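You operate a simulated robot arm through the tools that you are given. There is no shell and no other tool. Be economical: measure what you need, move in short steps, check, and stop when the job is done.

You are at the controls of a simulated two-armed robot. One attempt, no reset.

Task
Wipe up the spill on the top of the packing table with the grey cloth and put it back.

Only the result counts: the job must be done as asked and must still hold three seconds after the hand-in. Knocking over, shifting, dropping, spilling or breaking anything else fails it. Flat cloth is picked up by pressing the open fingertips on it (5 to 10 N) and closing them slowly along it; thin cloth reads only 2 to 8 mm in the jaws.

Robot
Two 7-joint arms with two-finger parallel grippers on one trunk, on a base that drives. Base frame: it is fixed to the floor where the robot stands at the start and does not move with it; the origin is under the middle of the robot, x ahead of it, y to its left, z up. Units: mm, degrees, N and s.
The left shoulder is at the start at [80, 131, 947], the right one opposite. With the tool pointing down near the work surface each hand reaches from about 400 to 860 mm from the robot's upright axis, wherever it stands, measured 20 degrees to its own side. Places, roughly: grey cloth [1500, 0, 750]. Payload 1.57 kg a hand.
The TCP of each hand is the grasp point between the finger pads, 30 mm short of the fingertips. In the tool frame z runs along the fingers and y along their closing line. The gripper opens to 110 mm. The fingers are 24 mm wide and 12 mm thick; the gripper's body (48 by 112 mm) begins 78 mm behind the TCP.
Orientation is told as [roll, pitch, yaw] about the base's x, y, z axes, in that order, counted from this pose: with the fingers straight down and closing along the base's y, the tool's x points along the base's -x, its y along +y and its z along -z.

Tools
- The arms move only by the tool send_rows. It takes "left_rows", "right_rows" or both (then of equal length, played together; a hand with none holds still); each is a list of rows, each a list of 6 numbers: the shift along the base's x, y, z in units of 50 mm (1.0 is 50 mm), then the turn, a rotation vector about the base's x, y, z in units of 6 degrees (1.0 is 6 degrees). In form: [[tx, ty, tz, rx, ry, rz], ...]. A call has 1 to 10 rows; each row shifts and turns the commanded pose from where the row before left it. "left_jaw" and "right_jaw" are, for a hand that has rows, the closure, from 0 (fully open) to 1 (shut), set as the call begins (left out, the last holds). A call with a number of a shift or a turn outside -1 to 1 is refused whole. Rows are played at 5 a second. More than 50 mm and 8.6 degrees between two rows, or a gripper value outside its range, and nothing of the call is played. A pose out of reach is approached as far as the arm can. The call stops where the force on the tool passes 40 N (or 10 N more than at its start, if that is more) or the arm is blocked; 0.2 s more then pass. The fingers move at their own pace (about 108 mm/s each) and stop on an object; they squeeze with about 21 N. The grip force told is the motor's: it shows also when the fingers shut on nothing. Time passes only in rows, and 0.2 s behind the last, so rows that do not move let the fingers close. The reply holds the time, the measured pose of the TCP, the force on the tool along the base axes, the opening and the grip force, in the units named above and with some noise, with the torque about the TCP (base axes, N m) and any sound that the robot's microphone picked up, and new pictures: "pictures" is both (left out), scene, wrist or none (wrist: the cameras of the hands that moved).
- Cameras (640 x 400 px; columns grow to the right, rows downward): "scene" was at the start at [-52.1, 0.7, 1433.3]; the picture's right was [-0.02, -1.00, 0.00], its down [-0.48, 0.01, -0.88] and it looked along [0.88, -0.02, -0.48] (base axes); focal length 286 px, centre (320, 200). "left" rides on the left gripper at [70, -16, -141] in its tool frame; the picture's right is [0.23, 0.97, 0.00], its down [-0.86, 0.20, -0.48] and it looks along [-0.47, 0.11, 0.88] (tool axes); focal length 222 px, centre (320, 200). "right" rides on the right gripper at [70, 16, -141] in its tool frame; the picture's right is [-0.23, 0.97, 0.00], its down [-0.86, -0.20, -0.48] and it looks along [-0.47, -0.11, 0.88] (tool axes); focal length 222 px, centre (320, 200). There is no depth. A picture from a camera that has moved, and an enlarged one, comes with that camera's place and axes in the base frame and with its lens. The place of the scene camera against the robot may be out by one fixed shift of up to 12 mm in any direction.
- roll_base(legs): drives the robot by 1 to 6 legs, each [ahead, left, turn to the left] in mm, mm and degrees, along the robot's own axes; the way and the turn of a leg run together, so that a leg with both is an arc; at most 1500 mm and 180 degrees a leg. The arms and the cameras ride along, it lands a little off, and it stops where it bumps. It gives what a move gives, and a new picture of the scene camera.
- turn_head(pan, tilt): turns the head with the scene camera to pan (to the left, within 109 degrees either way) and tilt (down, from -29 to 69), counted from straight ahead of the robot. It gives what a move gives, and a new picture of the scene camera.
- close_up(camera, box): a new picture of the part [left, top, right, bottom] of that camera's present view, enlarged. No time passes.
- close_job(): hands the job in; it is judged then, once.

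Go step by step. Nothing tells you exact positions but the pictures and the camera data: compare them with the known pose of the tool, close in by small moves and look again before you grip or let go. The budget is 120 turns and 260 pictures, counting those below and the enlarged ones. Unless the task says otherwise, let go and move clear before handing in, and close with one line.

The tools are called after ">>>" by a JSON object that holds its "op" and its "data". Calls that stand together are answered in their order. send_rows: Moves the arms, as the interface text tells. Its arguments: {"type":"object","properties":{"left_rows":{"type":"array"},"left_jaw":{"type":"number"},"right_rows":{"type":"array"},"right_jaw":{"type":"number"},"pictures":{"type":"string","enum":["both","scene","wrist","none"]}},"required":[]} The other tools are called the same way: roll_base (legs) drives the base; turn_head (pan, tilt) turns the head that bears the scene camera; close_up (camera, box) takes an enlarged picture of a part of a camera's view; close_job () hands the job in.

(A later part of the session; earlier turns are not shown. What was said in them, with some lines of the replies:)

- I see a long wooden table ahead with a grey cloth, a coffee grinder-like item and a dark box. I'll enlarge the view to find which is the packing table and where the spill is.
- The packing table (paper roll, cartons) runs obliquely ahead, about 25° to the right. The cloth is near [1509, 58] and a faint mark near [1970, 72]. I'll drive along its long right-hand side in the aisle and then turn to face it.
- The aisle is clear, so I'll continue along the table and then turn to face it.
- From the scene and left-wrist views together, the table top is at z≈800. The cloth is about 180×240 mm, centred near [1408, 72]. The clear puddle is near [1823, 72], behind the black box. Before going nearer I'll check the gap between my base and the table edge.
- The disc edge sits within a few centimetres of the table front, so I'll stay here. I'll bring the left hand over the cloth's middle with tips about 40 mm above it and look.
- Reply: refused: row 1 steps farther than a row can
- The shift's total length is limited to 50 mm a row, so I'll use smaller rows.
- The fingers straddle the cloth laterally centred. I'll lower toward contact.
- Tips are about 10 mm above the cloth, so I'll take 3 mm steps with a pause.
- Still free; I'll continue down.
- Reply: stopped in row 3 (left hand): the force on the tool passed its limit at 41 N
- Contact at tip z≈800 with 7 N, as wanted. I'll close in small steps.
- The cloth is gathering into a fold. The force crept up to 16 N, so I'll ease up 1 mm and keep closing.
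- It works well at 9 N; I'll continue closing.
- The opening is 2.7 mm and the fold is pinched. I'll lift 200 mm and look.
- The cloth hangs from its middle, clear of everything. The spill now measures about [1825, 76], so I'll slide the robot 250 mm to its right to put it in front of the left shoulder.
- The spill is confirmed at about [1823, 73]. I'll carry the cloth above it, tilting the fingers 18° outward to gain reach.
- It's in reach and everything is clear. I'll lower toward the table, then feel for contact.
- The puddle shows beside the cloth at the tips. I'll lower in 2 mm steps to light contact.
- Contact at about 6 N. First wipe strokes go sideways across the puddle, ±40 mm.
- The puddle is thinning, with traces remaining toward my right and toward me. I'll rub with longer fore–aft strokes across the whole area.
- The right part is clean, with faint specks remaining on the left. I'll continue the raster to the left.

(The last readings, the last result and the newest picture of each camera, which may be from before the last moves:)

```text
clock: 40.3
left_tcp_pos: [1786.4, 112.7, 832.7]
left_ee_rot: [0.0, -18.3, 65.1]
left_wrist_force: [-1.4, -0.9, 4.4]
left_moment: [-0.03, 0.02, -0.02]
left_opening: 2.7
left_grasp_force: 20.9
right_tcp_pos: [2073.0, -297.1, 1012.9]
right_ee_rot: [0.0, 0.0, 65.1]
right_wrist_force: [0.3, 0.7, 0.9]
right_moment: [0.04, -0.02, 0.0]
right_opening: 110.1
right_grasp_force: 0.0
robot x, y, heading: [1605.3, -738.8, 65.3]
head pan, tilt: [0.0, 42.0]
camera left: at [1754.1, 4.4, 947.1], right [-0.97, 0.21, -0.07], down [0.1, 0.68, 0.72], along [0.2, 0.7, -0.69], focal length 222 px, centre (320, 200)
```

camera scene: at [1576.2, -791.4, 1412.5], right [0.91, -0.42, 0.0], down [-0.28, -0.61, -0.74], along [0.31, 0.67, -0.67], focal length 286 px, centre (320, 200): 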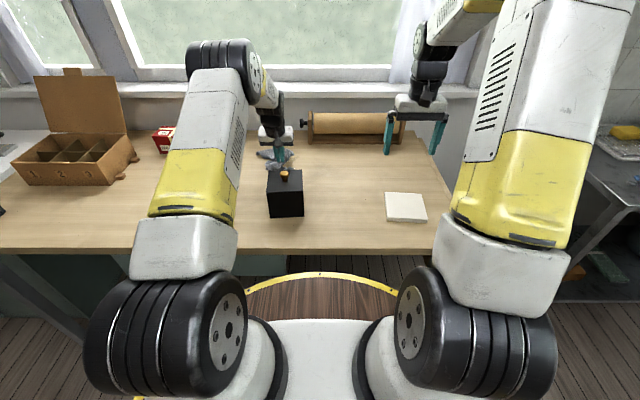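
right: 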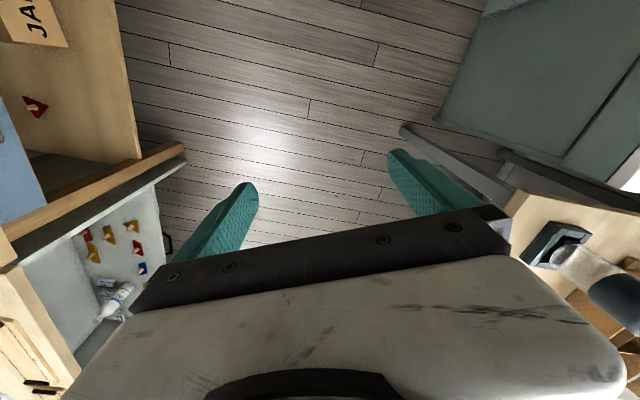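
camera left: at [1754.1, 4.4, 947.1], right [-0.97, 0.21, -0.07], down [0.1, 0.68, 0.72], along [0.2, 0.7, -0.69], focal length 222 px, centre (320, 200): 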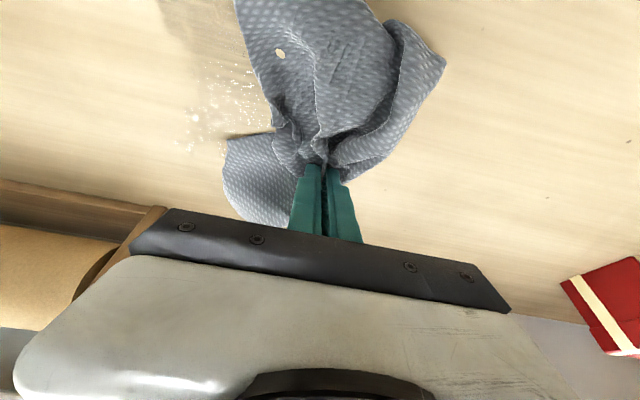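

Some specks remain, so I'll lift a little to see the whole patch before the next pass.

>>> {"op": "send_rows", "data": {"left_rows": [[0, 0, 0.6, 0, 0, 0], [0, 0, 0.8, 0, 0, 0], [0, 0, 0.8, 0, 0, 0], [-0.6, 0.3, 0.6, 0, 0, 0], [-0.6, 0.3, 0, 0, 0, 0], [0, 0, 0, 0, 0, 0]], "pictures": "wrist"}}

>>> {"op": "close_up", "data": {"camera": "scene", "box": [220, 110, 340, 185]}}

```text
clock: 41.7
left_tcp_pos: [1725.7, 142.2, 974.0]
left_ee_rot: [0.0, -18.3, 65.1]
left_wrist_force: [-0.1, -0.7, -0.1]
left_moment: [0.02, -0.01, 0.01]
left_opening: 2.8
left_grasp_force: 20.8
right_tcp_pos: [2073.3, -297.2, 1012.6]
right_ee_rot: [-0.1, 0.0, 65.2]
right_wrist_force: [-0.6, -0.1, -0.3]
right_moment: [0.04, 0.03, -0.02]
right_opening: 110.1
right_grasp_force: 0.0
robot x, y, heading: [1603.1, -743.4, 65.3]
head pan, tilt: [0.0, 42.0]
camera left: at [1694.0, 35.1, 1087.1], right [-0.97, 0.21, -0.07], down [0.1, 0.68, 0.72], along [0.2, 0.7, -0.69], focal length 222 px, centre (320, 200)
```

left: 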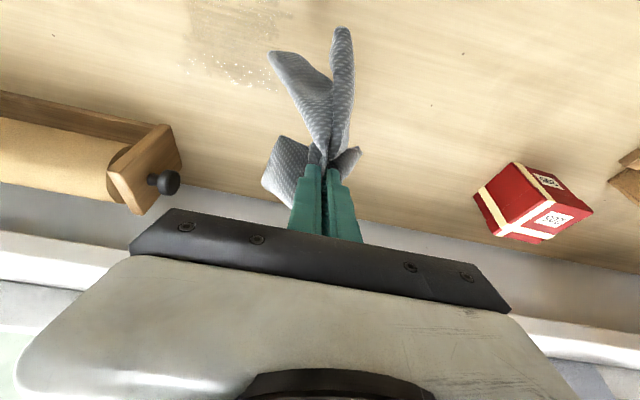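

```text
5.33 times, centred on (280, 148) of scene
camera zoom: at [1576.6, -791.1, 1412.5], right [0.91, -0.42, 0.0], down [-0.28, -0.61, -0.74], along [0.31, 0.67, -0.67], focal length 1525 px, centre (533, 480)
```

zoom: 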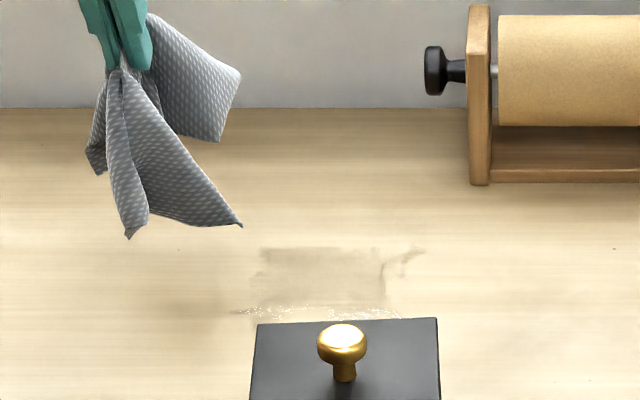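

A thin film remains over about h −60…+35, r −65…+55 mm around the spill centre. I'll straighten the tool and move to the near-left side for a full view, then wipe inwards from the edges.

>>> {"op": "send_rows", "data": {"left_rows": [[0, -0.75, 0, -0.908, 0.42, 0], [0, -0.75, 0, -0.908, 0.42, 0], [0, -0.75, 0, -0.908, 0.42, 0], [0, 0, 0, 0, 0, 0]], "pictures": "wrist"}}

```text
clock: 42.7
left_tcp_pos: [1725.9, 30.6, 971.9]
left_ee_rot: [0.0, -0.1, 65.1]
left_wrist_force: [-0.8, 0.3, -1.0]
left_moment: [-0.02, 0.0, -0.01]
left_opening: 2.6
left_grasp_force: 21.0
right_tcp_pos: [2072.3, -297.5, 1013.8]
right_ee_rot: [0.0, 0.0, 65.0]
right_wrist_force: [-0.2, -1.0, 0.7]
right_moment: [-0.02, -0.02, 0.02]
right_opening: 110.0
right_grasp_force: 0.0
robot x, y, heading: [1602.8, -743.0, 65.2]
head pan, tilt: [0.0, 42.0]
camera left: at [1711.2, -42.0, 1115.5], right [-0.98, 0.2, 0.0], down [0.18, 0.86, 0.48], along [0.1, 0.47, -0.88], focal length 222 px, centre (320, 200)
```

left: 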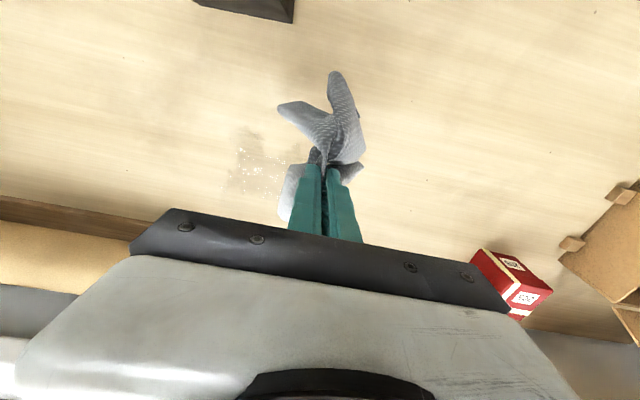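

>>> {"op": "close_up", "data": {"camera": "left", "box": [200, 100, 328, 220]}}

```text
3.33 times, centred on (264, 160) of left
camera zoom: at [1711.2, -42.0, 1115.5], right [-0.98, 0.2, 0.0], down [0.18, 0.86, 0.48], along [0.1, 0.47, -0.88], focal length 740 px, centre (507, 333)
```

zoom: 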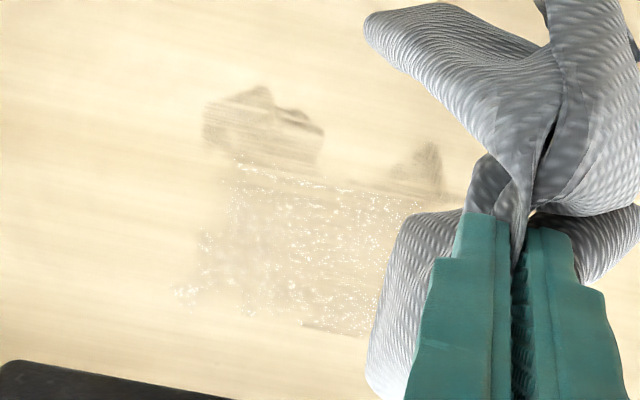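

I'll lower at the near-left corner of the film and wipe lateral lanes outward, with a little more pressure.

>>> {"op": "send_rows", "data": {"left_rows": [[0, 0, -0.7, 0, 0, 0], [0, 0, -0.7, 0, 0, 0], [0, 0, -0.7, 0, 0, 0], [0, 0, -0.5, 0, 0, 0], [0, 0, -0.1, 0, 0, 0], [0, 0, -0.05, 0, 0, 0], [0, 0, 0, 0, 0, 0]], "pictures": "none"}}

>>> {"op": "send_rows", "data": {"left_rows": [[0, 0, -0.03, 0, 0, 0], [0, 0, 0, 0, 0, 0]], "pictures": "none"}}

```text
clock: 44.3
left_tcp_pos: [1724.5, 29.9, 835.7]
left_ee_rot: [0.0, -0.2, 65.1]
left_wrist_force: [0.0, 0.1, 1.8]
left_moment: [-0.01, -0.01, -0.01]
left_opening: 2.5
left_grasp_force: 21.2
right_tcp_pos: [2073.7, -297.3, 1014.4]
right_ee_rot: [0.0, -0.1, 65.1]
right_wrist_force: [0.2, 0.6, 0.4]
right_moment: [-0.01, -0.01, -0.05]
right_opening: 109.9
right_grasp_force: 0.1
robot x, y, heading: [1604.8, -745.7, 64.9]
head pan, tilt: [0.0, 42.0]
```

```text
clock: 44.9
left_tcp_pos: [1726.0, 30.3, 833.9]
left_ee_rot: [0.0, -0.3, 65.1]
left_wrist_force: [1.0, 0.7, 4.1]
left_moment: [0.04, 0.01, 0.03]
left_opening: 2.5
left_grasp_force: 20.7
right_tcp_pos: [2072.2, -298.5, 1013.0]
right_ee_rot: [0.0, 0.1, 65.1]
right_wrist_force: [0.7, -0.1, 0.2]
right_moment: [-0.02, -0.03, -0.02]
right_opening: 110.1
right_grasp_force: 0.1
robot x, y, heading: [1606.3, -741.1, 65.2]
head pan, tilt: [0.0, 42.0]
```

>>> {"op": "send_rows", "data": {"left_rows": [[0.49, -0.227, -0.04, 0, 0, 0], [0.49, -0.227, 0, 0, 0, 0], [0.49, -0.227, 0, 0, 0, 0], [0.49, -0.227, 0, 0, 0, 0], [0.49, -0.227, 0, 0, 0, 0], [0.151, 0.327, 0, 0, 0, 0], [-0.613, 0.283, 0, 0, 0, 0], [-0.613, 0.283, 0, 0, 0, 0], [-0.613, 0.283, 0, 0, 0, 0], [-0.613, 0.283, 0, 0, 0, 0]], "pictures": "none"}}

>>> {"op": "send_rows", "data": {"left_rows": [[0.151, 0.327, 0, 0, 0, 0], [0.613, -0.283, 0, 0, 0, 0], [0.613, -0.283, 0, 0, 0, 0], [0.613, -0.283, 0, 0, 0, 0], [0.613, -0.283, 0, 0, 0, 0], [0.151, 0.327, 0, 0, 0, 0], [-0.613, 0.283, 0, 0, 0, 0], [-0.613, 0.283, 0, 0, 0, 0], [-0.613, 0.283, 0, 0, 0, 0], [-0.613, 0.283, 0, 0, 0, 0]]}}

```text
clock: 47.1
left_tcp_pos: [1733.1, 48.3, 831.8]
left_ee_rot: [0.1, -0.3, 65.1]
left_wrist_force: [0.3, -0.7, 6.8]
left_moment: [0.08, 0.04, 0.03]
left_opening: 2.4
left_grasp_force: 20.6
right_tcp_pos: [2073.0, -299.4, 1013.2]
right_ee_rot: [0.0, 0.0, 65.2]
right_wrist_force: [0.4, -0.5, -0.1]
right_moment: [0.02, 0.04, 0.0]
right_opening: 109.9
right_grasp_force: 0.1
robot x, y, heading: [1604.5, -742.4, 64.9]
head pan, tilt: [0.0, 42.0]
```

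```text
clock: 49.3
left_tcp_pos: [1748.6, 79.3, 832.1]
left_ee_rot: [0.0, -0.2, 65.2]
left_wrist_force: [0.3, 0.8, 2.6]
left_moment: [0.03, 0.02, -0.02]
left_opening: 2.6
left_grasp_force: 21.1
right_tcp_pos: [2073.0, -298.9, 1013.5]
right_ee_rot: [-0.1, 0.1, 65.1]
right_wrist_force: [0.4, 0.0, -0.6]
right_moment: [0.0, 0.06, 0.02]
right_opening: 110.0
right_grasp_force: 0.0
robot x, y, heading: [1602.2, -743.7, 65.2]
head pan, tilt: [0.0, 42.0]
camera scene: at [1576.9, -791.3, 1412.5], right [0.91, -0.42, 0.0], down [-0.28, -0.61, -0.74], along [0.31, 0.67, -0.67], focal length 286 px, centre (320, 200)
camera left: at [1733.0, 7.8, 974.8], right [-0.98, 0.2, 0.0], down [0.18, 0.86, 0.48], along [0.1, 0.47, -0.88], focal length 222 px, centre (320, 200)
```

scene: 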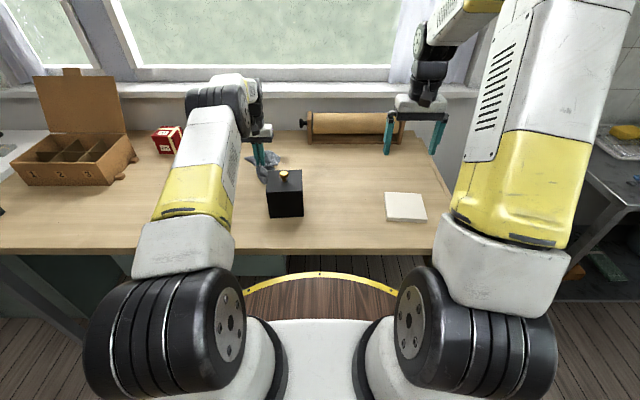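
left: 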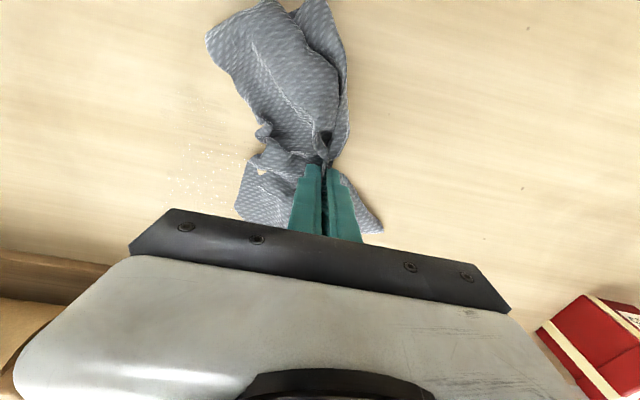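

It's fading well. I'll carry on outward with slightly more pressure.

>>> {"op": "send_rows", "data": {"left_rows": [[0.151, 0.327, -0.03, 0, 0, 0], [0.613, -0.283, 0, 0, 0, 0], [0.613, -0.283, 0, 0, 0, 0], [0.613, -0.283, 0, 0, 0, 0], [0.613, -0.283, 0, 0, 0, 0], [0.151, 0.327, 0, 0, 0, 0], [-0.613, 0.283, 0, 0, 0, 0], [-0.613, 0.283, 0, 0, 0, 0], [-0.613, 0.283, 0, 0, 0, 0], [-0.613, 0.283, 0, 0, 0, 0]], "pictures": "none"}}

>>> {"op": "send_rows", "data": {"left_rows": [[0.151, 0.327, 0, 0, 0, 0], [0.613, -0.283, 0, 0, 0, 0], [0.613, -0.283, 0, 0, 0, 0], [0.613, -0.283, 0, 0, 0, 0], [0.613, -0.283, 0, 0, 0, 0], [0.151, 0.327, 0, 0, 0, 0], [-0.613, 0.283, 0, 0, 0, 0], [-0.613, 0.283, 0, 0, 0, 0], [-0.613, 0.283, 0, 0, 0, 0], [-0.613, 0.283, 0, 0, 0, 0]], "pictures": "wrist"}}

```text
clock: 51.5
left_tcp_pos: [1754.5, 91.6, 831.4]
left_ee_rot: [0.1, -0.2, 65.1]
left_wrist_force: [1.1, -0.3, 13.8]
left_moment: [-0.04, -0.06, 0.03]
left_opening: 2.5
left_grasp_force: 20.4
left hand out of reach, approached as far as the arm can: row 5, 6
right_tcp_pos: [2073.9, -297.2, 1013.2]
right_ee_rot: [0.0, 0.0, 65.0]
right_wrist_force: [0.2, 0.6, -0.3]
right_moment: [0.02, 0.02, 0.01]
right_opening: 109.9
right_grasp_force: 0.1
robot x, y, heading: [1600.7, -742.2, 64.9]
head pan, tilt: [0.0, 42.0]
```

```text
clock: 53.7
left_tcp_pos: [1754.2, 90.4, 831.7]
left_ee_rot: [-0.1, -0.4, 65.1]
left_wrist_force: [5.4, -1.4, 17.6]
left_moment: [-0.07, -0.26, 0.03]
left_opening: 2.4
left_grasp_force: 20.7
left hand out of reach, approached as far as the arm can: row 1, 5, 6
right_tcp_pos: [2073.3, -299.2, 1012.2]
right_ee_rot: [-0.1, 0.0, 65.1]
right_wrist_force: [0.3, -0.6, -0.3]
right_moment: [0.03, 0.01, -0.04]
right_opening: 110.2
right_grasp_force: 0.2
robot x, y, heading: [1603.0, -742.0, 64.8]
head pan, tilt: [0.0, 42.0]
camera left: at [1738.3, 18.8, 974.1], right [-0.98, 0.2, 0.0], down [0.18, 0.86, 0.48], along [0.1, 0.47, -0.88], focal length 222 px, centre (320, 200)
```

left: 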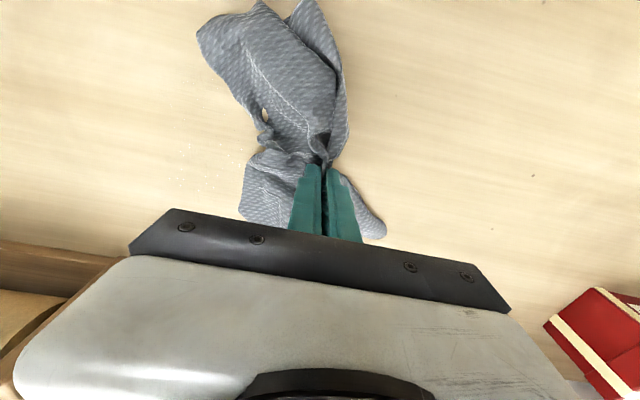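

The untilted reach limit is met. I'll lift slightly, tilt outward again and do the far lanes.

>>> {"op": "send_rows", "data": {"left_rows": [[0, 0, 0.3, 0, 0, 0], [0, 0, 0, 0.908, -0.42, 0], [0, 0, 0, 0.908, -0.42, 0], [0.126, 0.272, 0, 0.908, -0.42, 0], [0, 0, -0.2, 0, 0, 0], [0, 0, -0.04, 0, 0, 0], [0, 0, 0, 0, 0, 0]], "pictures": "none"}}

```text
clock: 55.3
left_tcp_pos: [1760.7, 104.6, 835.6]
left_ee_rot: [-0.1, -18.2, 65.0]
left_wrist_force: [0.3, -0.2, 1.6]
left_moment: [-0.01, -0.02, 0.01]
left_opening: 2.8
left_grasp_force: 21.3
right_tcp_pos: [2072.8, -297.3, 1012.4]
right_ee_rot: [0.0, 0.0, 65.1]
right_wrist_force: [-0.9, -0.6, -1.0]
right_moment: [0.01, 0.0, 0.01]
right_opening: 110.1
right_grasp_force: 0.0
robot x, y, heading: [1602.4, -744.2, 65.1]
head pan, tilt: [0.0, 42.0]
```

>>> {"op": "send_rows", "data": {"left_rows": [[0, 0, -0.05, 0, 0, 0], [0.613, -0.283, -0.02, 0, 0, 0], [0.613, -0.283, 0, 0, 0, 0], [0.613, -0.283, 0, 0, 0, 0], [0.613, -0.283, 0, 0, 0, 0], [0.151, 0.327, 0, 0, 0, 0], [-0.613, 0.283, 0, 0, 0, 0], [-0.613, 0.283, 0, 0, 0, 0], [-0.613, 0.283, 0, 0, 0, 0], [-0.613, 0.283, 0, 0, 0, 0]], "pictures": "none"}}

>>> {"op": "send_rows", "data": {"left_rows": [[0.151, 0.327, 0, 0, 0, 0], [0.613, -0.283, 0, 0, 0, 0], [0.613, -0.283, 0, 0, 0, 0], [0.613, -0.283, 0, 0, 0, 0], [0.613, -0.283, 0, 0, 0, 0], [-0.38, -0.1, 0, 0, 0, 0], [-0.613, 0.283, 0, 0, 0, 0], [-0.613, 0.283, 0, 0, 0, 0], [-0.613, 0.283, 0, 0, 0, 0], [-0.3, 0.14, 0, 0, 0, 0]], "pictures": "none"}}

>>> {"op": "send_rows", "data": {"left_rows": [[0, 0, 0.6, 0, 0, 0], [0, 0, 0.8, 0, 0, 0], [0, 0, 0.9, 0, 0, 0], [-0.6, 0, 0.6, -0.908, 0.42, 0], [-0.6, -0.6, 0, -0.908, 0.42, 0], [0, -0.7, 0, -0.908, 0.42, 0], [0, -0.5, 0, 0, 0, 0]]}}

>>> {"op": "close_up", "data": {"camera": "scene", "box": [220, 110, 340, 185]}}

```text
clock: 57.5
left_tcp_pos: [1766.9, 119.8, 833.5]
left_ee_rot: [0.1, -18.3, 65.1]
left_wrist_force: [6.6, -1.8, 26.3]
left_moment: [-0.12, -0.28, 0.03]
left_opening: 2.7
left_grasp_force: 20.9
right_tcp_pos: [2072.5, -298.7, 1013.0]
right_ee_rot: [0.0, -0.1, 65.1]
right_wrist_force: [0.4, -0.3, 0.1]
right_moment: [0.0, 0.02, 0.02]
right_opening: 109.8
right_grasp_force: 0.0
robot x, y, heading: [1602.5, -741.9, 65.1]
head pan, tilt: [0.0, 42.0]
```

```text
clock: 59.7
left_tcp_pos: [1772.9, 123.4, 833.3]
left_ee_rot: [0.1, -18.4, 65.2]
left_wrist_force: [9.7, -4.3, 27.6]
left_moment: [-0.23, -0.35, 0.04]
left_opening: 2.8
left_grasp_force: 20.7
right_tcp_pos: [2072.9, -298.3, 1013.2]
right_ee_rot: [0.0, 0.0, 65.0]
right_wrist_force: [0.3, 1.0, -0.9]
right_moment: [-0.01, 0.01, 0.01]
right_opening: 109.9
right_grasp_force: 0.1
robot x, y, heading: [1601.6, -742.0, 65.2]
head pan, tilt: [0.0, 42.0]
```

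```text
clock: 61.3
left_tcp_pos: [1711.2, 33.4, 976.8]
left_ee_rot: [0.0, -0.1, 65.1]
left_wrist_force: [0.1, 0.3, -0.6]
left_moment: [-0.03, 0.0, 0.01]
left_opening: 2.5
left_grasp_force: 20.7
right_tcp_pos: [2072.7, -296.7, 1013.7]
right_ee_rot: [-0.1, 0.0, 65.1]
right_wrist_force: [-0.1, 0.1, -1.5]
right_moment: [-0.01, -0.02, 0.02]
right_opening: 110.2
right_grasp_force: 0.1
robot x, y, heading: [1603.1, -742.3, 65.0]
head pan, tilt: [0.0, 42.0]
camera scene: at [1576.7, -790.9, 1412.5], right [0.91, -0.42, 0.0], down [-0.28, -0.61, -0.74], along [0.31, 0.67, -0.67], focal length 286 px, centre (320, 200)
camera left: at [1696.5, -37.6, 1118.3], right [-0.98, 0.2, 0.0], down [0.18, 0.86, 0.48], along [0.1, 0.47, -0.88], focal length 222 px, centre (320, 200)
```

scene: 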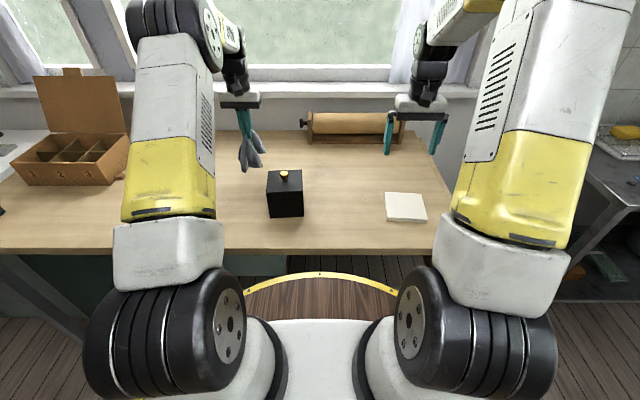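
left: 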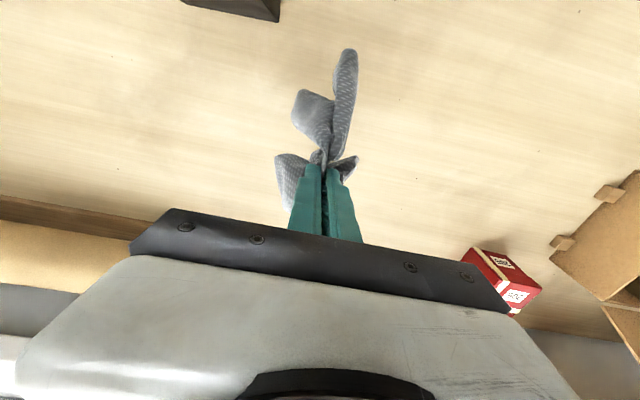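

```text
5.33 times, centred on (280, 148) of scene
camera zoom: at [1576.7, -790.9, 1412.5], right [0.91, -0.42, 0.0], down [-0.28, -0.61, -0.74], along [0.31, 0.67, -0.67], focal length 1525 px, centre (533, 480)
```

zoom: 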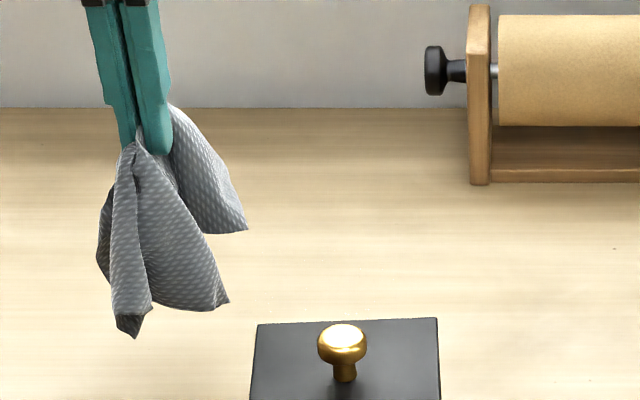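

The table looks clean now. A close-up of the wrist view will check for any remainder.

>>> {"op": "close_up", "data": {"camera": "left", "box": [160, 60, 352, 240]}}

>>> {"op": "close_up", "data": {"camera": "left", "box": [320, 40, 480, 190]}}

```text
2.22 times, centred on (256, 150) of left
camera zoom: at [1696.5, -37.6, 1118.3], right [-0.98, 0.2, 0.0], down [0.18, 0.86, 0.48], along [0.1, 0.47, -0.88], focal length 494 px, centre (462, 311)
```

zoom: 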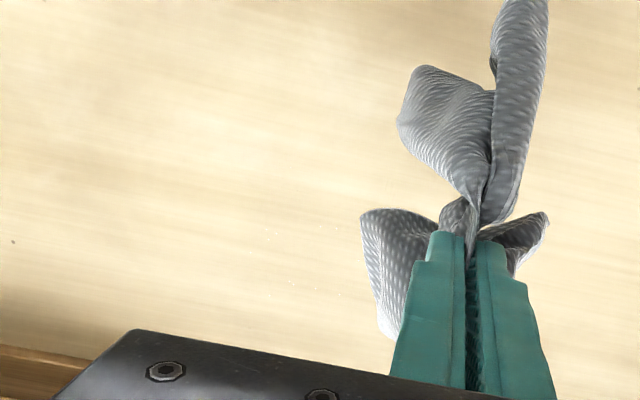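

```text
2.67 times, centred on (400, 115) of left
camera zoom: at [1696.5, -37.6, 1118.3], right [-0.98, 0.2, 0.0], down [0.18, 0.86, 0.48], along [0.1, 0.47, -0.88], focal length 592 px, centre (107, 427)
```

zoom: 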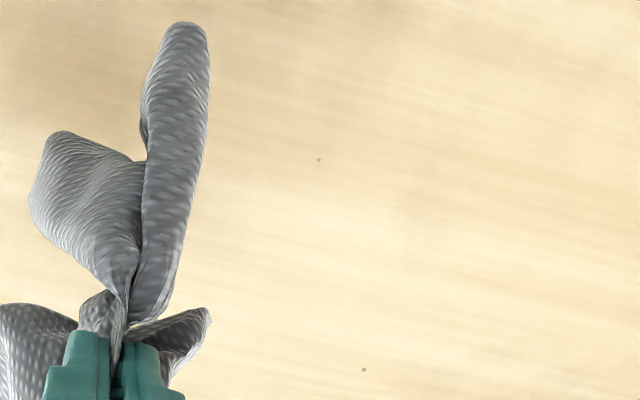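

There are only the faintest specks around h≈+22. One more tilted pass over the far half will finish it.

>>> {"op": "send_rows", "data": {"left_rows": [[0.387, 0.44, 0, 0.908, -0.42, 0], [0.387, 0.44, 0, 0.908, -0.42, 0], [0.387, 0.44, 0, 0.908, -0.42, 0], [0, 0, -0.7, 0, 0, 0], [0, 0, -0.7, 0, 0, 0], [0, 0, -0.7, 0, 0, 0], [0, 0, -0.6, 0, 0, 0], [0, 0, -0.1, 0, 0, 0], [0, 0, -0.04, 0, 0, 0], [0, 0, 0, 0, 0, 0]], "pictures": "none"}}

```text
clock: 63.5
left_tcp_pos: [1770.3, 100.5, 835.4]
left_ee_rot: [0.1, -18.3, 65.1]
left_wrist_force: [-0.3, -0.5, 7.6]
left_moment: [-0.01, 0.05, 0.01]
left_opening: 2.6
left_grasp_force: 21.3
right_tcp_pos: [2073.4, -297.9, 1013.5]
right_ee_rot: [0.0, 0.0, 65.1]
right_wrist_force: [-0.2, -0.6, 0.2]
right_moment: [0.0, 0.01, 0.0]
right_opening: 110.1
right_grasp_force: 0.0
robot x, y, heading: [1607.4, -742.7, 65.3]
head pan, tilt: [0.0, 42.0]
```

>>> {"op": "send_rows", "data": {"left_rows": [[0.613, -0.283, -0.02, 0, 0, 0], [0.613, -0.283, -0.01, 0, 0, 0], [0.613, -0.283, 0, 0, 0, 0], [0.5, -0.23, 0, 0, 0, 0], [0.12, 0.26, 0, 0, 0, 0], [-0.613, 0.283, 0, 0, 0, 0], [-0.613, 0.283, 0, 0, 0, 0], [-0.613, 0.283, 0, 0, 0, 0], [-0.5, 0.23, 0, 0, 0, 0], [0.12, 0.26, 0, 0, 0, 0]], "pictures": "none"}}

>>> {"op": "send_rows", "data": {"left_rows": [[0.613, -0.283, 0, 0, 0, 0], [0.613, -0.283, 0, 0, 0, 0], [0.613, -0.283, 0, 0, 0, 0], [0.5, -0.23, 0, 0, 0, 0], [0.08, 0.18, 0, 0, 0, 0], [-0.613, 0.283, 0, 0, 0, 0], [-0.613, 0.283, 0, 0, 0, 0], [-0.613, 0.283, 0, 0, 0, 0], [-0.5, 0.23, 0, 0, 0, 0], [0, 0, 0, 0, 0, 0]], "pictures": "none"}}

>>> {"op": "send_rows", "data": {"left_rows": [[0, 0, 0.6, 0, 0, 0], [0, 0, 0.8, 0, 0, 0], [0, 0, 0.9, 0, 0, 0], [-0.6, 0, 0.6, -0.908, 0.42, 0], [-0.6, -0.6, 0.2, -0.908, 0.42, 0], [-0.3, -0.7, 0.3, -0.908, 0.42, 0], [-0.3, -0.7, 0.4, 0, 0, 0], [0, -0.6, 0, 0, 0, 0]], "pictures": "wrist"}}

>>> {"op": "close_up", "data": {"camera": "left", "box": [150, 100, 342, 260]}}

>>> {"op": "close_up", "data": {"camera": "scene", "box": [220, 110, 340, 185]}}

```text
clock: 65.7
left_tcp_pos: [1780.5, 126.8, 834.5]
left_ee_rot: [0.1, -18.2, 65.1]
left_wrist_force: [-2.2, -4.7, 14.1]
left_moment: [-0.14, 0.14, 0.04]
left_opening: 2.5
left_grasp_force: 21.3
right_tcp_pos: [2072.2, -298.7, 1013.8]
right_ee_rot: [0.0, 0.0, 65.2]
right_wrist_force: [-0.2, 1.2, 0.2]
right_moment: [-0.02, 0.01, 0.01]
right_opening: 109.9
right_grasp_force: 0.1
robot x, y, heading: [1602.5, -742.8, 65.1]
head pan, tilt: [0.0, 42.0]
```

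```text
clock: 67.9
left_tcp_pos: [1785.9, 134.9, 833.9]
left_ee_rot: [0.1, -18.4, 65.1]
left_wrist_force: [5.0, -1.6, 17.8]
left_moment: [-0.06, -0.07, 0.03]
left_opening: 2.7
left_grasp_force: 21.2
right_tcp_pos: [2072.5, -297.8, 1013.0]
right_ee_rot: [0.1, -0.1, 65.2]
right_wrist_force: [0.0, 0.3, 0.2]
right_moment: [-0.04, 0.0, -0.02]
right_opening: 109.9
right_grasp_force: 0.1
robot x, y, heading: [1605.7, -745.4, 65.3]
head pan, tilt: [0.0, 42.0]
```

```text
clock: 69.7
left_tcp_pos: [1696.5, 4.9, 1022.3]
left_ee_rot: [0.0, -0.2, 65.1]
left_wrist_force: [-0.8, 0.3, -0.2]
left_moment: [0.03, 0.0, -0.03]
left_opening: 2.5
left_grasp_force: 21.2
right_tcp_pos: [2072.9, -297.5, 1011.8]
right_ee_rot: [0.0, 0.0, 65.2]
right_wrist_force: [0.1, 0.0, 0.1]
right_moment: [-0.02, 0.01, -0.03]
right_opening: 110.0
right_grasp_force: 0.1
robot x, y, heading: [1604.9, -740.9, 65.2]
head pan, tilt: [0.0, 42.0]
camera left: at [1680.4, -66.4, 1164.4], right [-0.98, 0.2, 0.0], down [0.18, 0.86, 0.48], along [0.1, 0.47, -0.88], focal length 222 px, centre (320, 200)
```

left: 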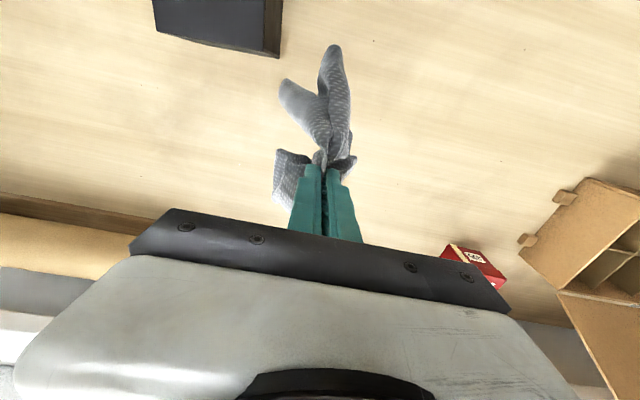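

```text
2.50 times, centred on (246, 180) of left
camera zoom: at [1680.4, -66.4, 1164.4], right [-0.98, 0.2, 0.0], down [0.18, 0.86, 0.48], along [0.1, 0.47, -0.88], focal length 555 px, centre (505, 250)
```

zoom: 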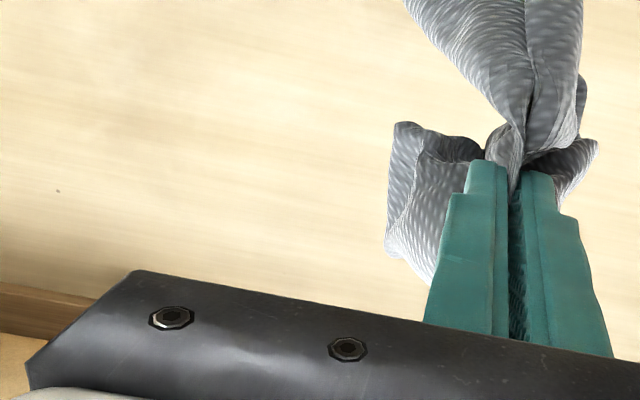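

```text
5.33 times, centred on (280, 148) of scene
camera zoom: at [1576.7, -790.8, 1412.5], right [0.91, -0.42, 0.0], down [-0.28, -0.61, -0.74], along [0.31, 0.67, -0.67], focal length 1525 px, centre (533, 480)
```

zoom: 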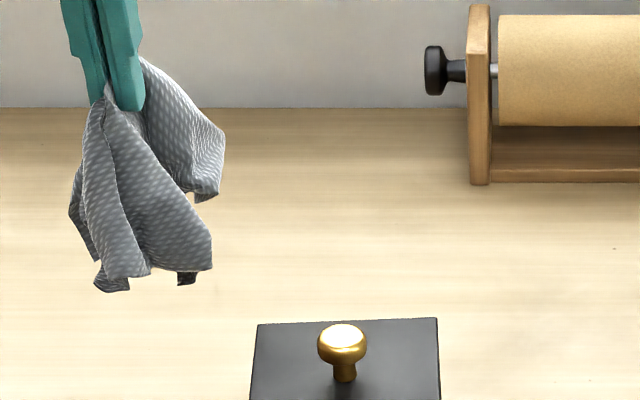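

It's clean. I'll drive back 250 mm to the left to return the cloth.

>>> {"op": "roll_base", "data": {"legs": [[0, 250, 0]]}}

```text
clock: 71.5
left_tcp_pos: [1468.6, 110.3, 1021.9]
left_ee_rot: [0.1, -0.2, 65.1]
left_wrist_force: [0.0, 0.1, 0.0]
left_moment: [-0.02, -0.03, 0.04]
left_opening: 2.4
left_grasp_force: 21.6
right_tcp_pos: [1844.8, -191.8, 1013.1]
right_ee_rot: [0.0, 0.1, 65.0]
right_wrist_force: [0.2, 0.4, -0.1]
right_moment: [0.01, -0.02, 0.04]
right_opening: 110.0
right_grasp_force: 0.0
robot x, y, heading: [1376.4, -633.5, 65.4]
head pan, tilt: [0.0, 42.0]
camera scene: at [1347.6, -684.6, 1412.5], right [0.91, -0.42, 0.0], down [-0.28, -0.61, -0.74], along [0.31, 0.67, -0.67], focal length 286 px, centre (320, 200)
```

scene: 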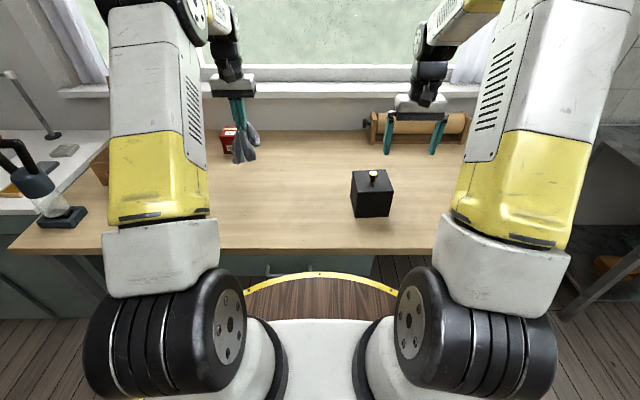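

Back in place. I'll move over the cloth's original centre and lower.

>>> {"op": "send_rows", "data": {"left_rows": [[-0.59, -0.39, 0, 0, 0, 0], [-0.59, -0.39, -0.4, 0, 0, 0], [0, 0, -0.7, 0, 0, 0], [0, 0, -0.7, 0, 0, 0], [0, 0, -0.7, 0, 0, 0], [0, 0, -0.6, 0, 0, 0], [0, 0, -0.5, 0, 0, 0], [0, 0, 0, 0, 0, 0]]}}

```text
clock: 73.3
left_tcp_pos: [1408.0, 73.3, 841.5]
left_ee_rot: [0.1, -0.1, 65.0]
left_wrist_force: [-0.4, -0.3, -0.2]
left_moment: [0.01, 0.03, 0.0]
left_opening: 2.8
left_grasp_force: 20.7
right_tcp_pos: [1843.6, -191.5, 1013.6]
right_ee_rot: [-0.1, 0.0, 64.9]
right_wrist_force: [-0.9, -0.4, 0.1]
right_moment: [0.0, -0.01, 0.02]
right_opening: 109.8
right_grasp_force: 0.0
robot x, y, heading: [1375.8, -637.5, 65.0]
head pan, tilt: [0.0, 42.0]
camera scene: at [1347.5, -684.6, 1412.5], right [0.91, -0.42, 0.0], down [-0.28, -0.61, -0.74], along [0.31, 0.67, -0.67], focal length 286 px, centre (320, 200)
camera left: at [1393.8, 0.6, 984.1], right [-0.98, 0.21, 0.0], down [0.18, 0.86, 0.48], along [0.1, 0.47, -0.88], focal length 222 px, centre (320, 200)
```

scene: 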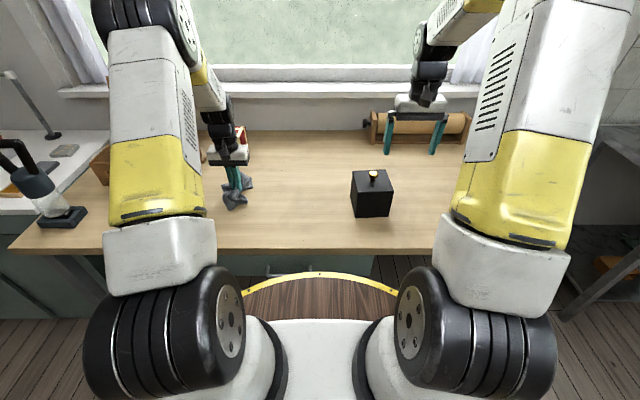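
left: 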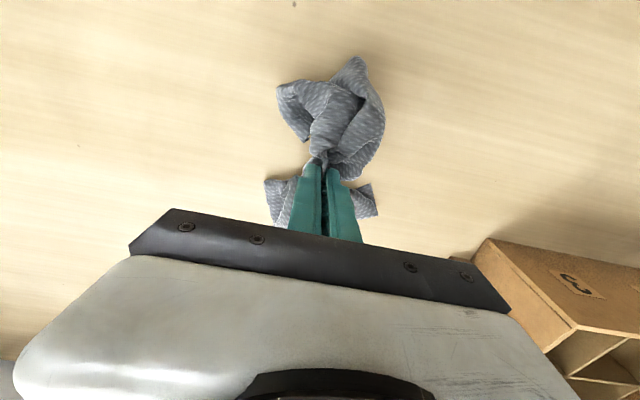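

It's crumpled but centred. I'll press lightly and open the fingers slowly to undo the gather.

>>> {"op": "send_rows", "data": {"left_rows": [[0, 0, -0.06, 0, 0, 0], [0, 0, -0.06, 0, 0, 0], [0, 0, -0.04, 0, 0, 0], [0, 0, 0, 0, 0, 0]], "pictures": "none"}}

>>> {"op": "send_rows", "data": {"left_rows": [[0, 0, 0, 0, 0, 0]], "left_jaw": 0.9, "pictures": "none"}}

>>> {"op": "send_rows", "data": {"left_rows": [[0, 0, 0, 0, 0, 0]], "left_jaw": 0.75, "pictures": "none"}}

>>> {"op": "send_rows", "data": {"left_rows": [[0, 0, 0, 0, 0, 0]], "left_jaw": 0.6, "pictures": "wrist"}}

```text
clock: 74.3
left_tcp_pos: [1409.0, 74.5, 834.8]
left_ee_rot: [0.0, -0.3, 65.1]
left_wrist_force: [-0.5, 0.8, 12.7]
left_moment: [-0.08, -0.03, -0.01]
left_opening: 2.7
left_grasp_force: 21.0
right_tcp_pos: [1845.8, -191.9, 1013.1]
right_ee_rot: [-0.1, 0.0, 65.1]
right_wrist_force: [0.2, -0.8, -0.2]
right_moment: [0.0, -0.01, -0.01]
right_opening: 110.2
right_grasp_force: 0.0
robot x, y, heading: [1373.7, -633.3, 64.9]
head pan, tilt: [0.0, 42.0]
```

```text
clock: 74.7
left_tcp_pos: [1409.5, 71.9, 834.1]
left_ee_rot: [0.0, -0.3, 65.0]
left_wrist_force: [-0.4, 0.1, 3.9]
left_moment: [0.03, -0.02, 0.02]
left_opening: 9.9
left_grasp_force: 0.0
right_tcp_pos: [1844.2, -191.9, 1013.1]
right_ee_rot: [0.0, 0.1, 65.1]
right_wrist_force: [0.4, 0.0, -0.1]
right_moment: [0.0, 0.01, 0.01]
right_opening: 109.8
right_grasp_force: 0.2
robot x, y, heading: [1375.1, -640.7, 64.9]
head pan, tilt: [0.0, 42.0]
```

```text
clock: 75.1
left_tcp_pos: [1408.8, 71.9, 834.9]
left_ee_rot: [0.0, -0.2, 64.9]
left_wrist_force: [-0.2, 0.1, -0.3]
left_moment: [0.02, -0.01, -0.03]
left_opening: 27.1
left_grasp_force: 0.1
right_tcp_pos: [1844.1, -191.9, 1014.4]
right_ee_rot: [0.0, -0.1, 65.1]
right_wrist_force: [0.7, -0.6, -0.9]
right_moment: [0.0, 0.0, -0.01]
right_opening: 110.0
right_grasp_force: 0.1
robot x, y, heading: [1374.9, -634.3, 65.0]
head pan, tilt: [0.0, 42.0]
```

```text
clock: 75.5
left_tcp_pos: [1409.9, 72.5, 834.3]
left_ee_rot: [0.0, -0.3, 65.0]
left_wrist_force: [0.6, -0.8, 0.6]
left_moment: [-0.03, 0.02, 0.0]
left_opening: 43.8
left_grasp_force: 0.1
right_tcp_pos: [1844.2, -190.2, 1012.8]
right_ee_rot: [0.0, 0.0, 65.0]
right_wrist_force: [0.7, -0.7, 0.3]
right_moment: [0.02, -0.02, 0.01]
right_opening: 110.3
right_grasp_force: 0.1
robot x, y, heading: [1371.7, -637.9, 65.0]
head pan, tilt: [0.0, 42.0]
camera left: at [1393.8, 1.1, 976.5], right [-0.98, 0.21, 0.0], down [0.18, 0.86, 0.48], along [0.1, 0.47, -0.88], focal length 222 px, centre (320, 200)
```

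left: 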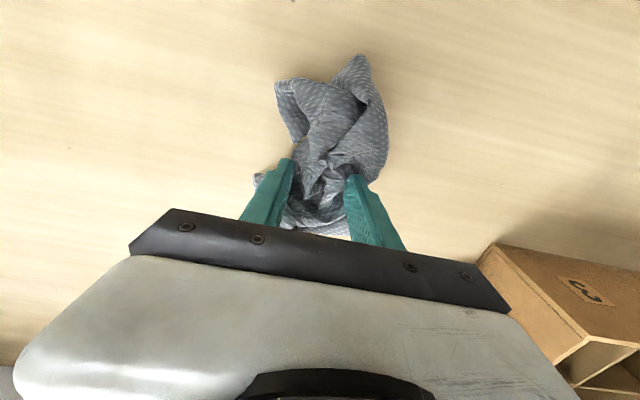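

It's released. I'll lift clear and look at how it lies.

>>> {"op": "send_rows", "data": {"left_rows": [[0, 0, 0.1, 0, 0, 0], [0, 0, 0.5, 0, 0, 0], [0, 0, 0.8, 0, 0, 0], [0, 0, 0.9, 0, 0, 0], [0, 0, 0.9, 0, 0, 0], [0, 0, 0.6, 0, 0, 0]]}}

>>> {"op": "close_up", "data": {"camera": "scene", "box": [190, 120, 350, 220]}}

```text
clock: 76.9
left_tcp_pos: [1408.1, 74.3, 1024.2]
left_ee_rot: [0.1, -0.3, 65.0]
left_wrist_force: [-0.3, 0.3, -0.5]
left_moment: [-0.03, 0.03, 0.01]
left_opening: 44.2
left_grasp_force: 0.0
right_tcp_pos: [1843.8, -192.3, 1012.7]
right_ee_rot: [0.0, 0.1, 65.0]
right_wrist_force: [0.1, -0.1, -0.3]
right_moment: [-0.03, 0.02, -0.01]
right_opening: 110.2
right_grasp_force: 0.1
robot x, y, heading: [1378.1, -634.9, 65.1]
head pan, tilt: [0.0, 42.0]
camera scene: at [1347.6, -684.4, 1412.5], right [0.91, -0.42, 0.0], down [-0.28, -0.61, -0.74], along [0.31, 0.67, -0.67], focal length 286 px, centre (320, 200)
camera left: at [1393.5, 2.1, 1166.7], right [-0.98, 0.21, 0.0], down [0.18, 0.86, 0.48], along [0.1, 0.47, -0.88], focal length 222 px, centre (320, 200)
```

scene: 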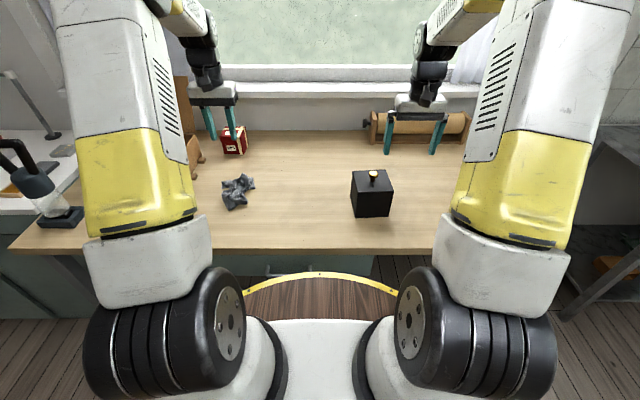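
left: 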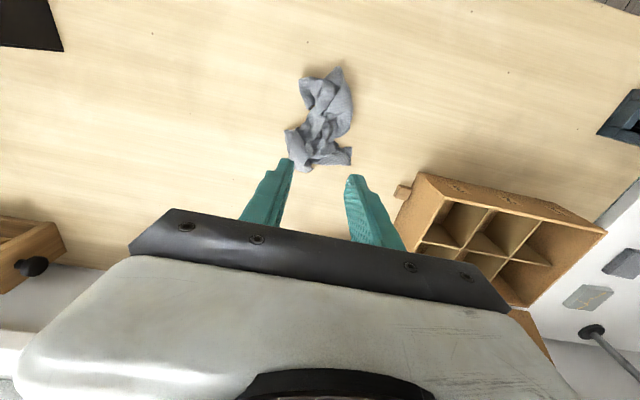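

```text
4.00 times, centred on (270, 170) of scene
camera zoom: at [1347.6, -684.4, 1412.5], right [0.91, -0.42, 0.0], down [-0.28, -0.61, -0.74], along [0.31, 0.67, -0.67], focal length 1144 px, centre (520, 320)
```

zoom: 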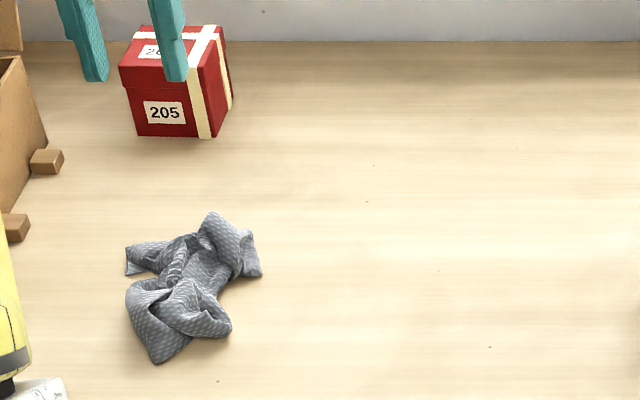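

The cloth lies at about [1405, 59], on its original spot, and is released. One last look at the former spill area, now unobstructed.

>>> {"op": "close_up", "data": {"camera": "scene", "box": [290, 125, 410, 200]}}

>>> {"op": "close_up", "data": {"camera": "left", "box": [20, 100, 180, 260]}}

>>> {"op": "close_up", "data": {"camera": "right", "box": [320, 60, 640, 260]}}

```text
5.33 times, centred on (350, 162) of scene
camera zoom: at [1347.6, -684.4, 1412.5], right [0.91, -0.42, 0.0], down [-0.28, -0.61, -0.74], along [0.31, 0.67, -0.67], focal length 1525 px, centre (160, 400)
```

zoom: 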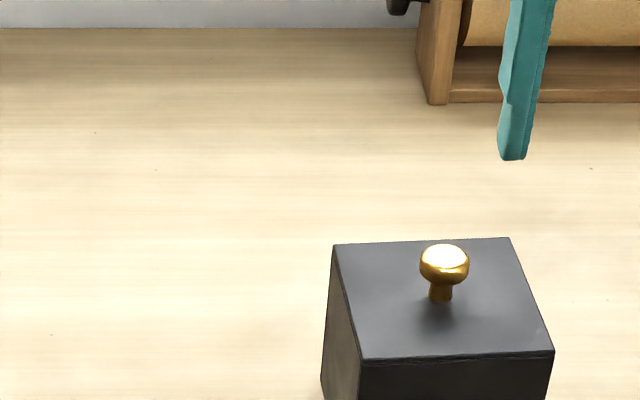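

```text
2.50 times, centred on (100, 180) of left
camera zoom: at [1393.5, 2.1, 1166.7], right [-0.98, 0.21, 0.0], down [0.18, 0.86, 0.48], along [0.1, 0.47, -0.88], focal length 555 px, centre (870, 250)
```

zoom: 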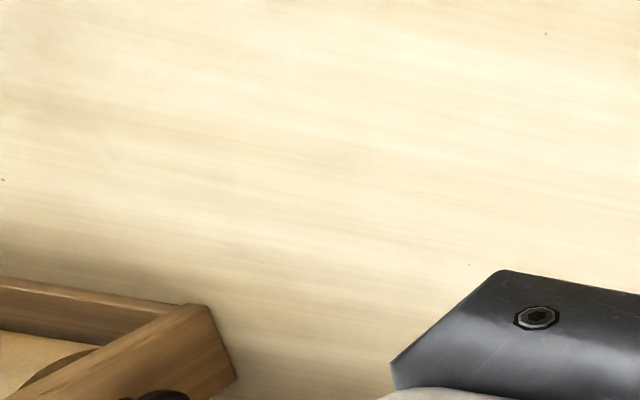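

```text
2.00 times, centred on (480, 160) of right
camera zoom: at [1800.1, -248.3, 1154.3], right [-0.79, 0.62, 0.0], down [0.54, 0.69, 0.48], along [0.3, 0.38, -0.88], focal length 444 px, centre (0, 280)
```

zoom: 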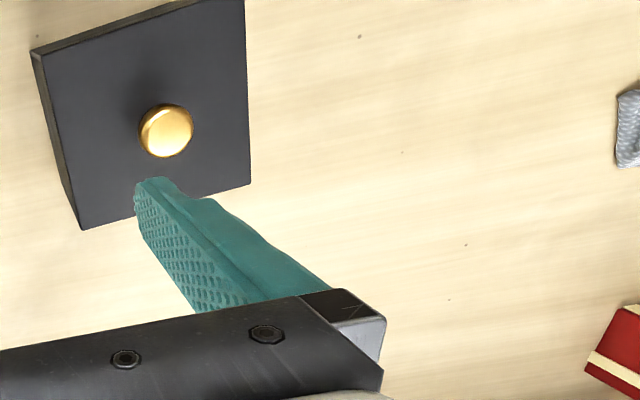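

The table is dry, the cloth is back in its place, nothing else has moved, and both hands are clear. I'm handing in.

>>> {"op": "close_job", "data": {}}

```text
The job is handed in.
```

I wiped up the spill on the packing table and put the grey cloth back in its original spot. It lies crumpled there rather than flat, and the last close-ups showed a clean table with nothing else disturbed.
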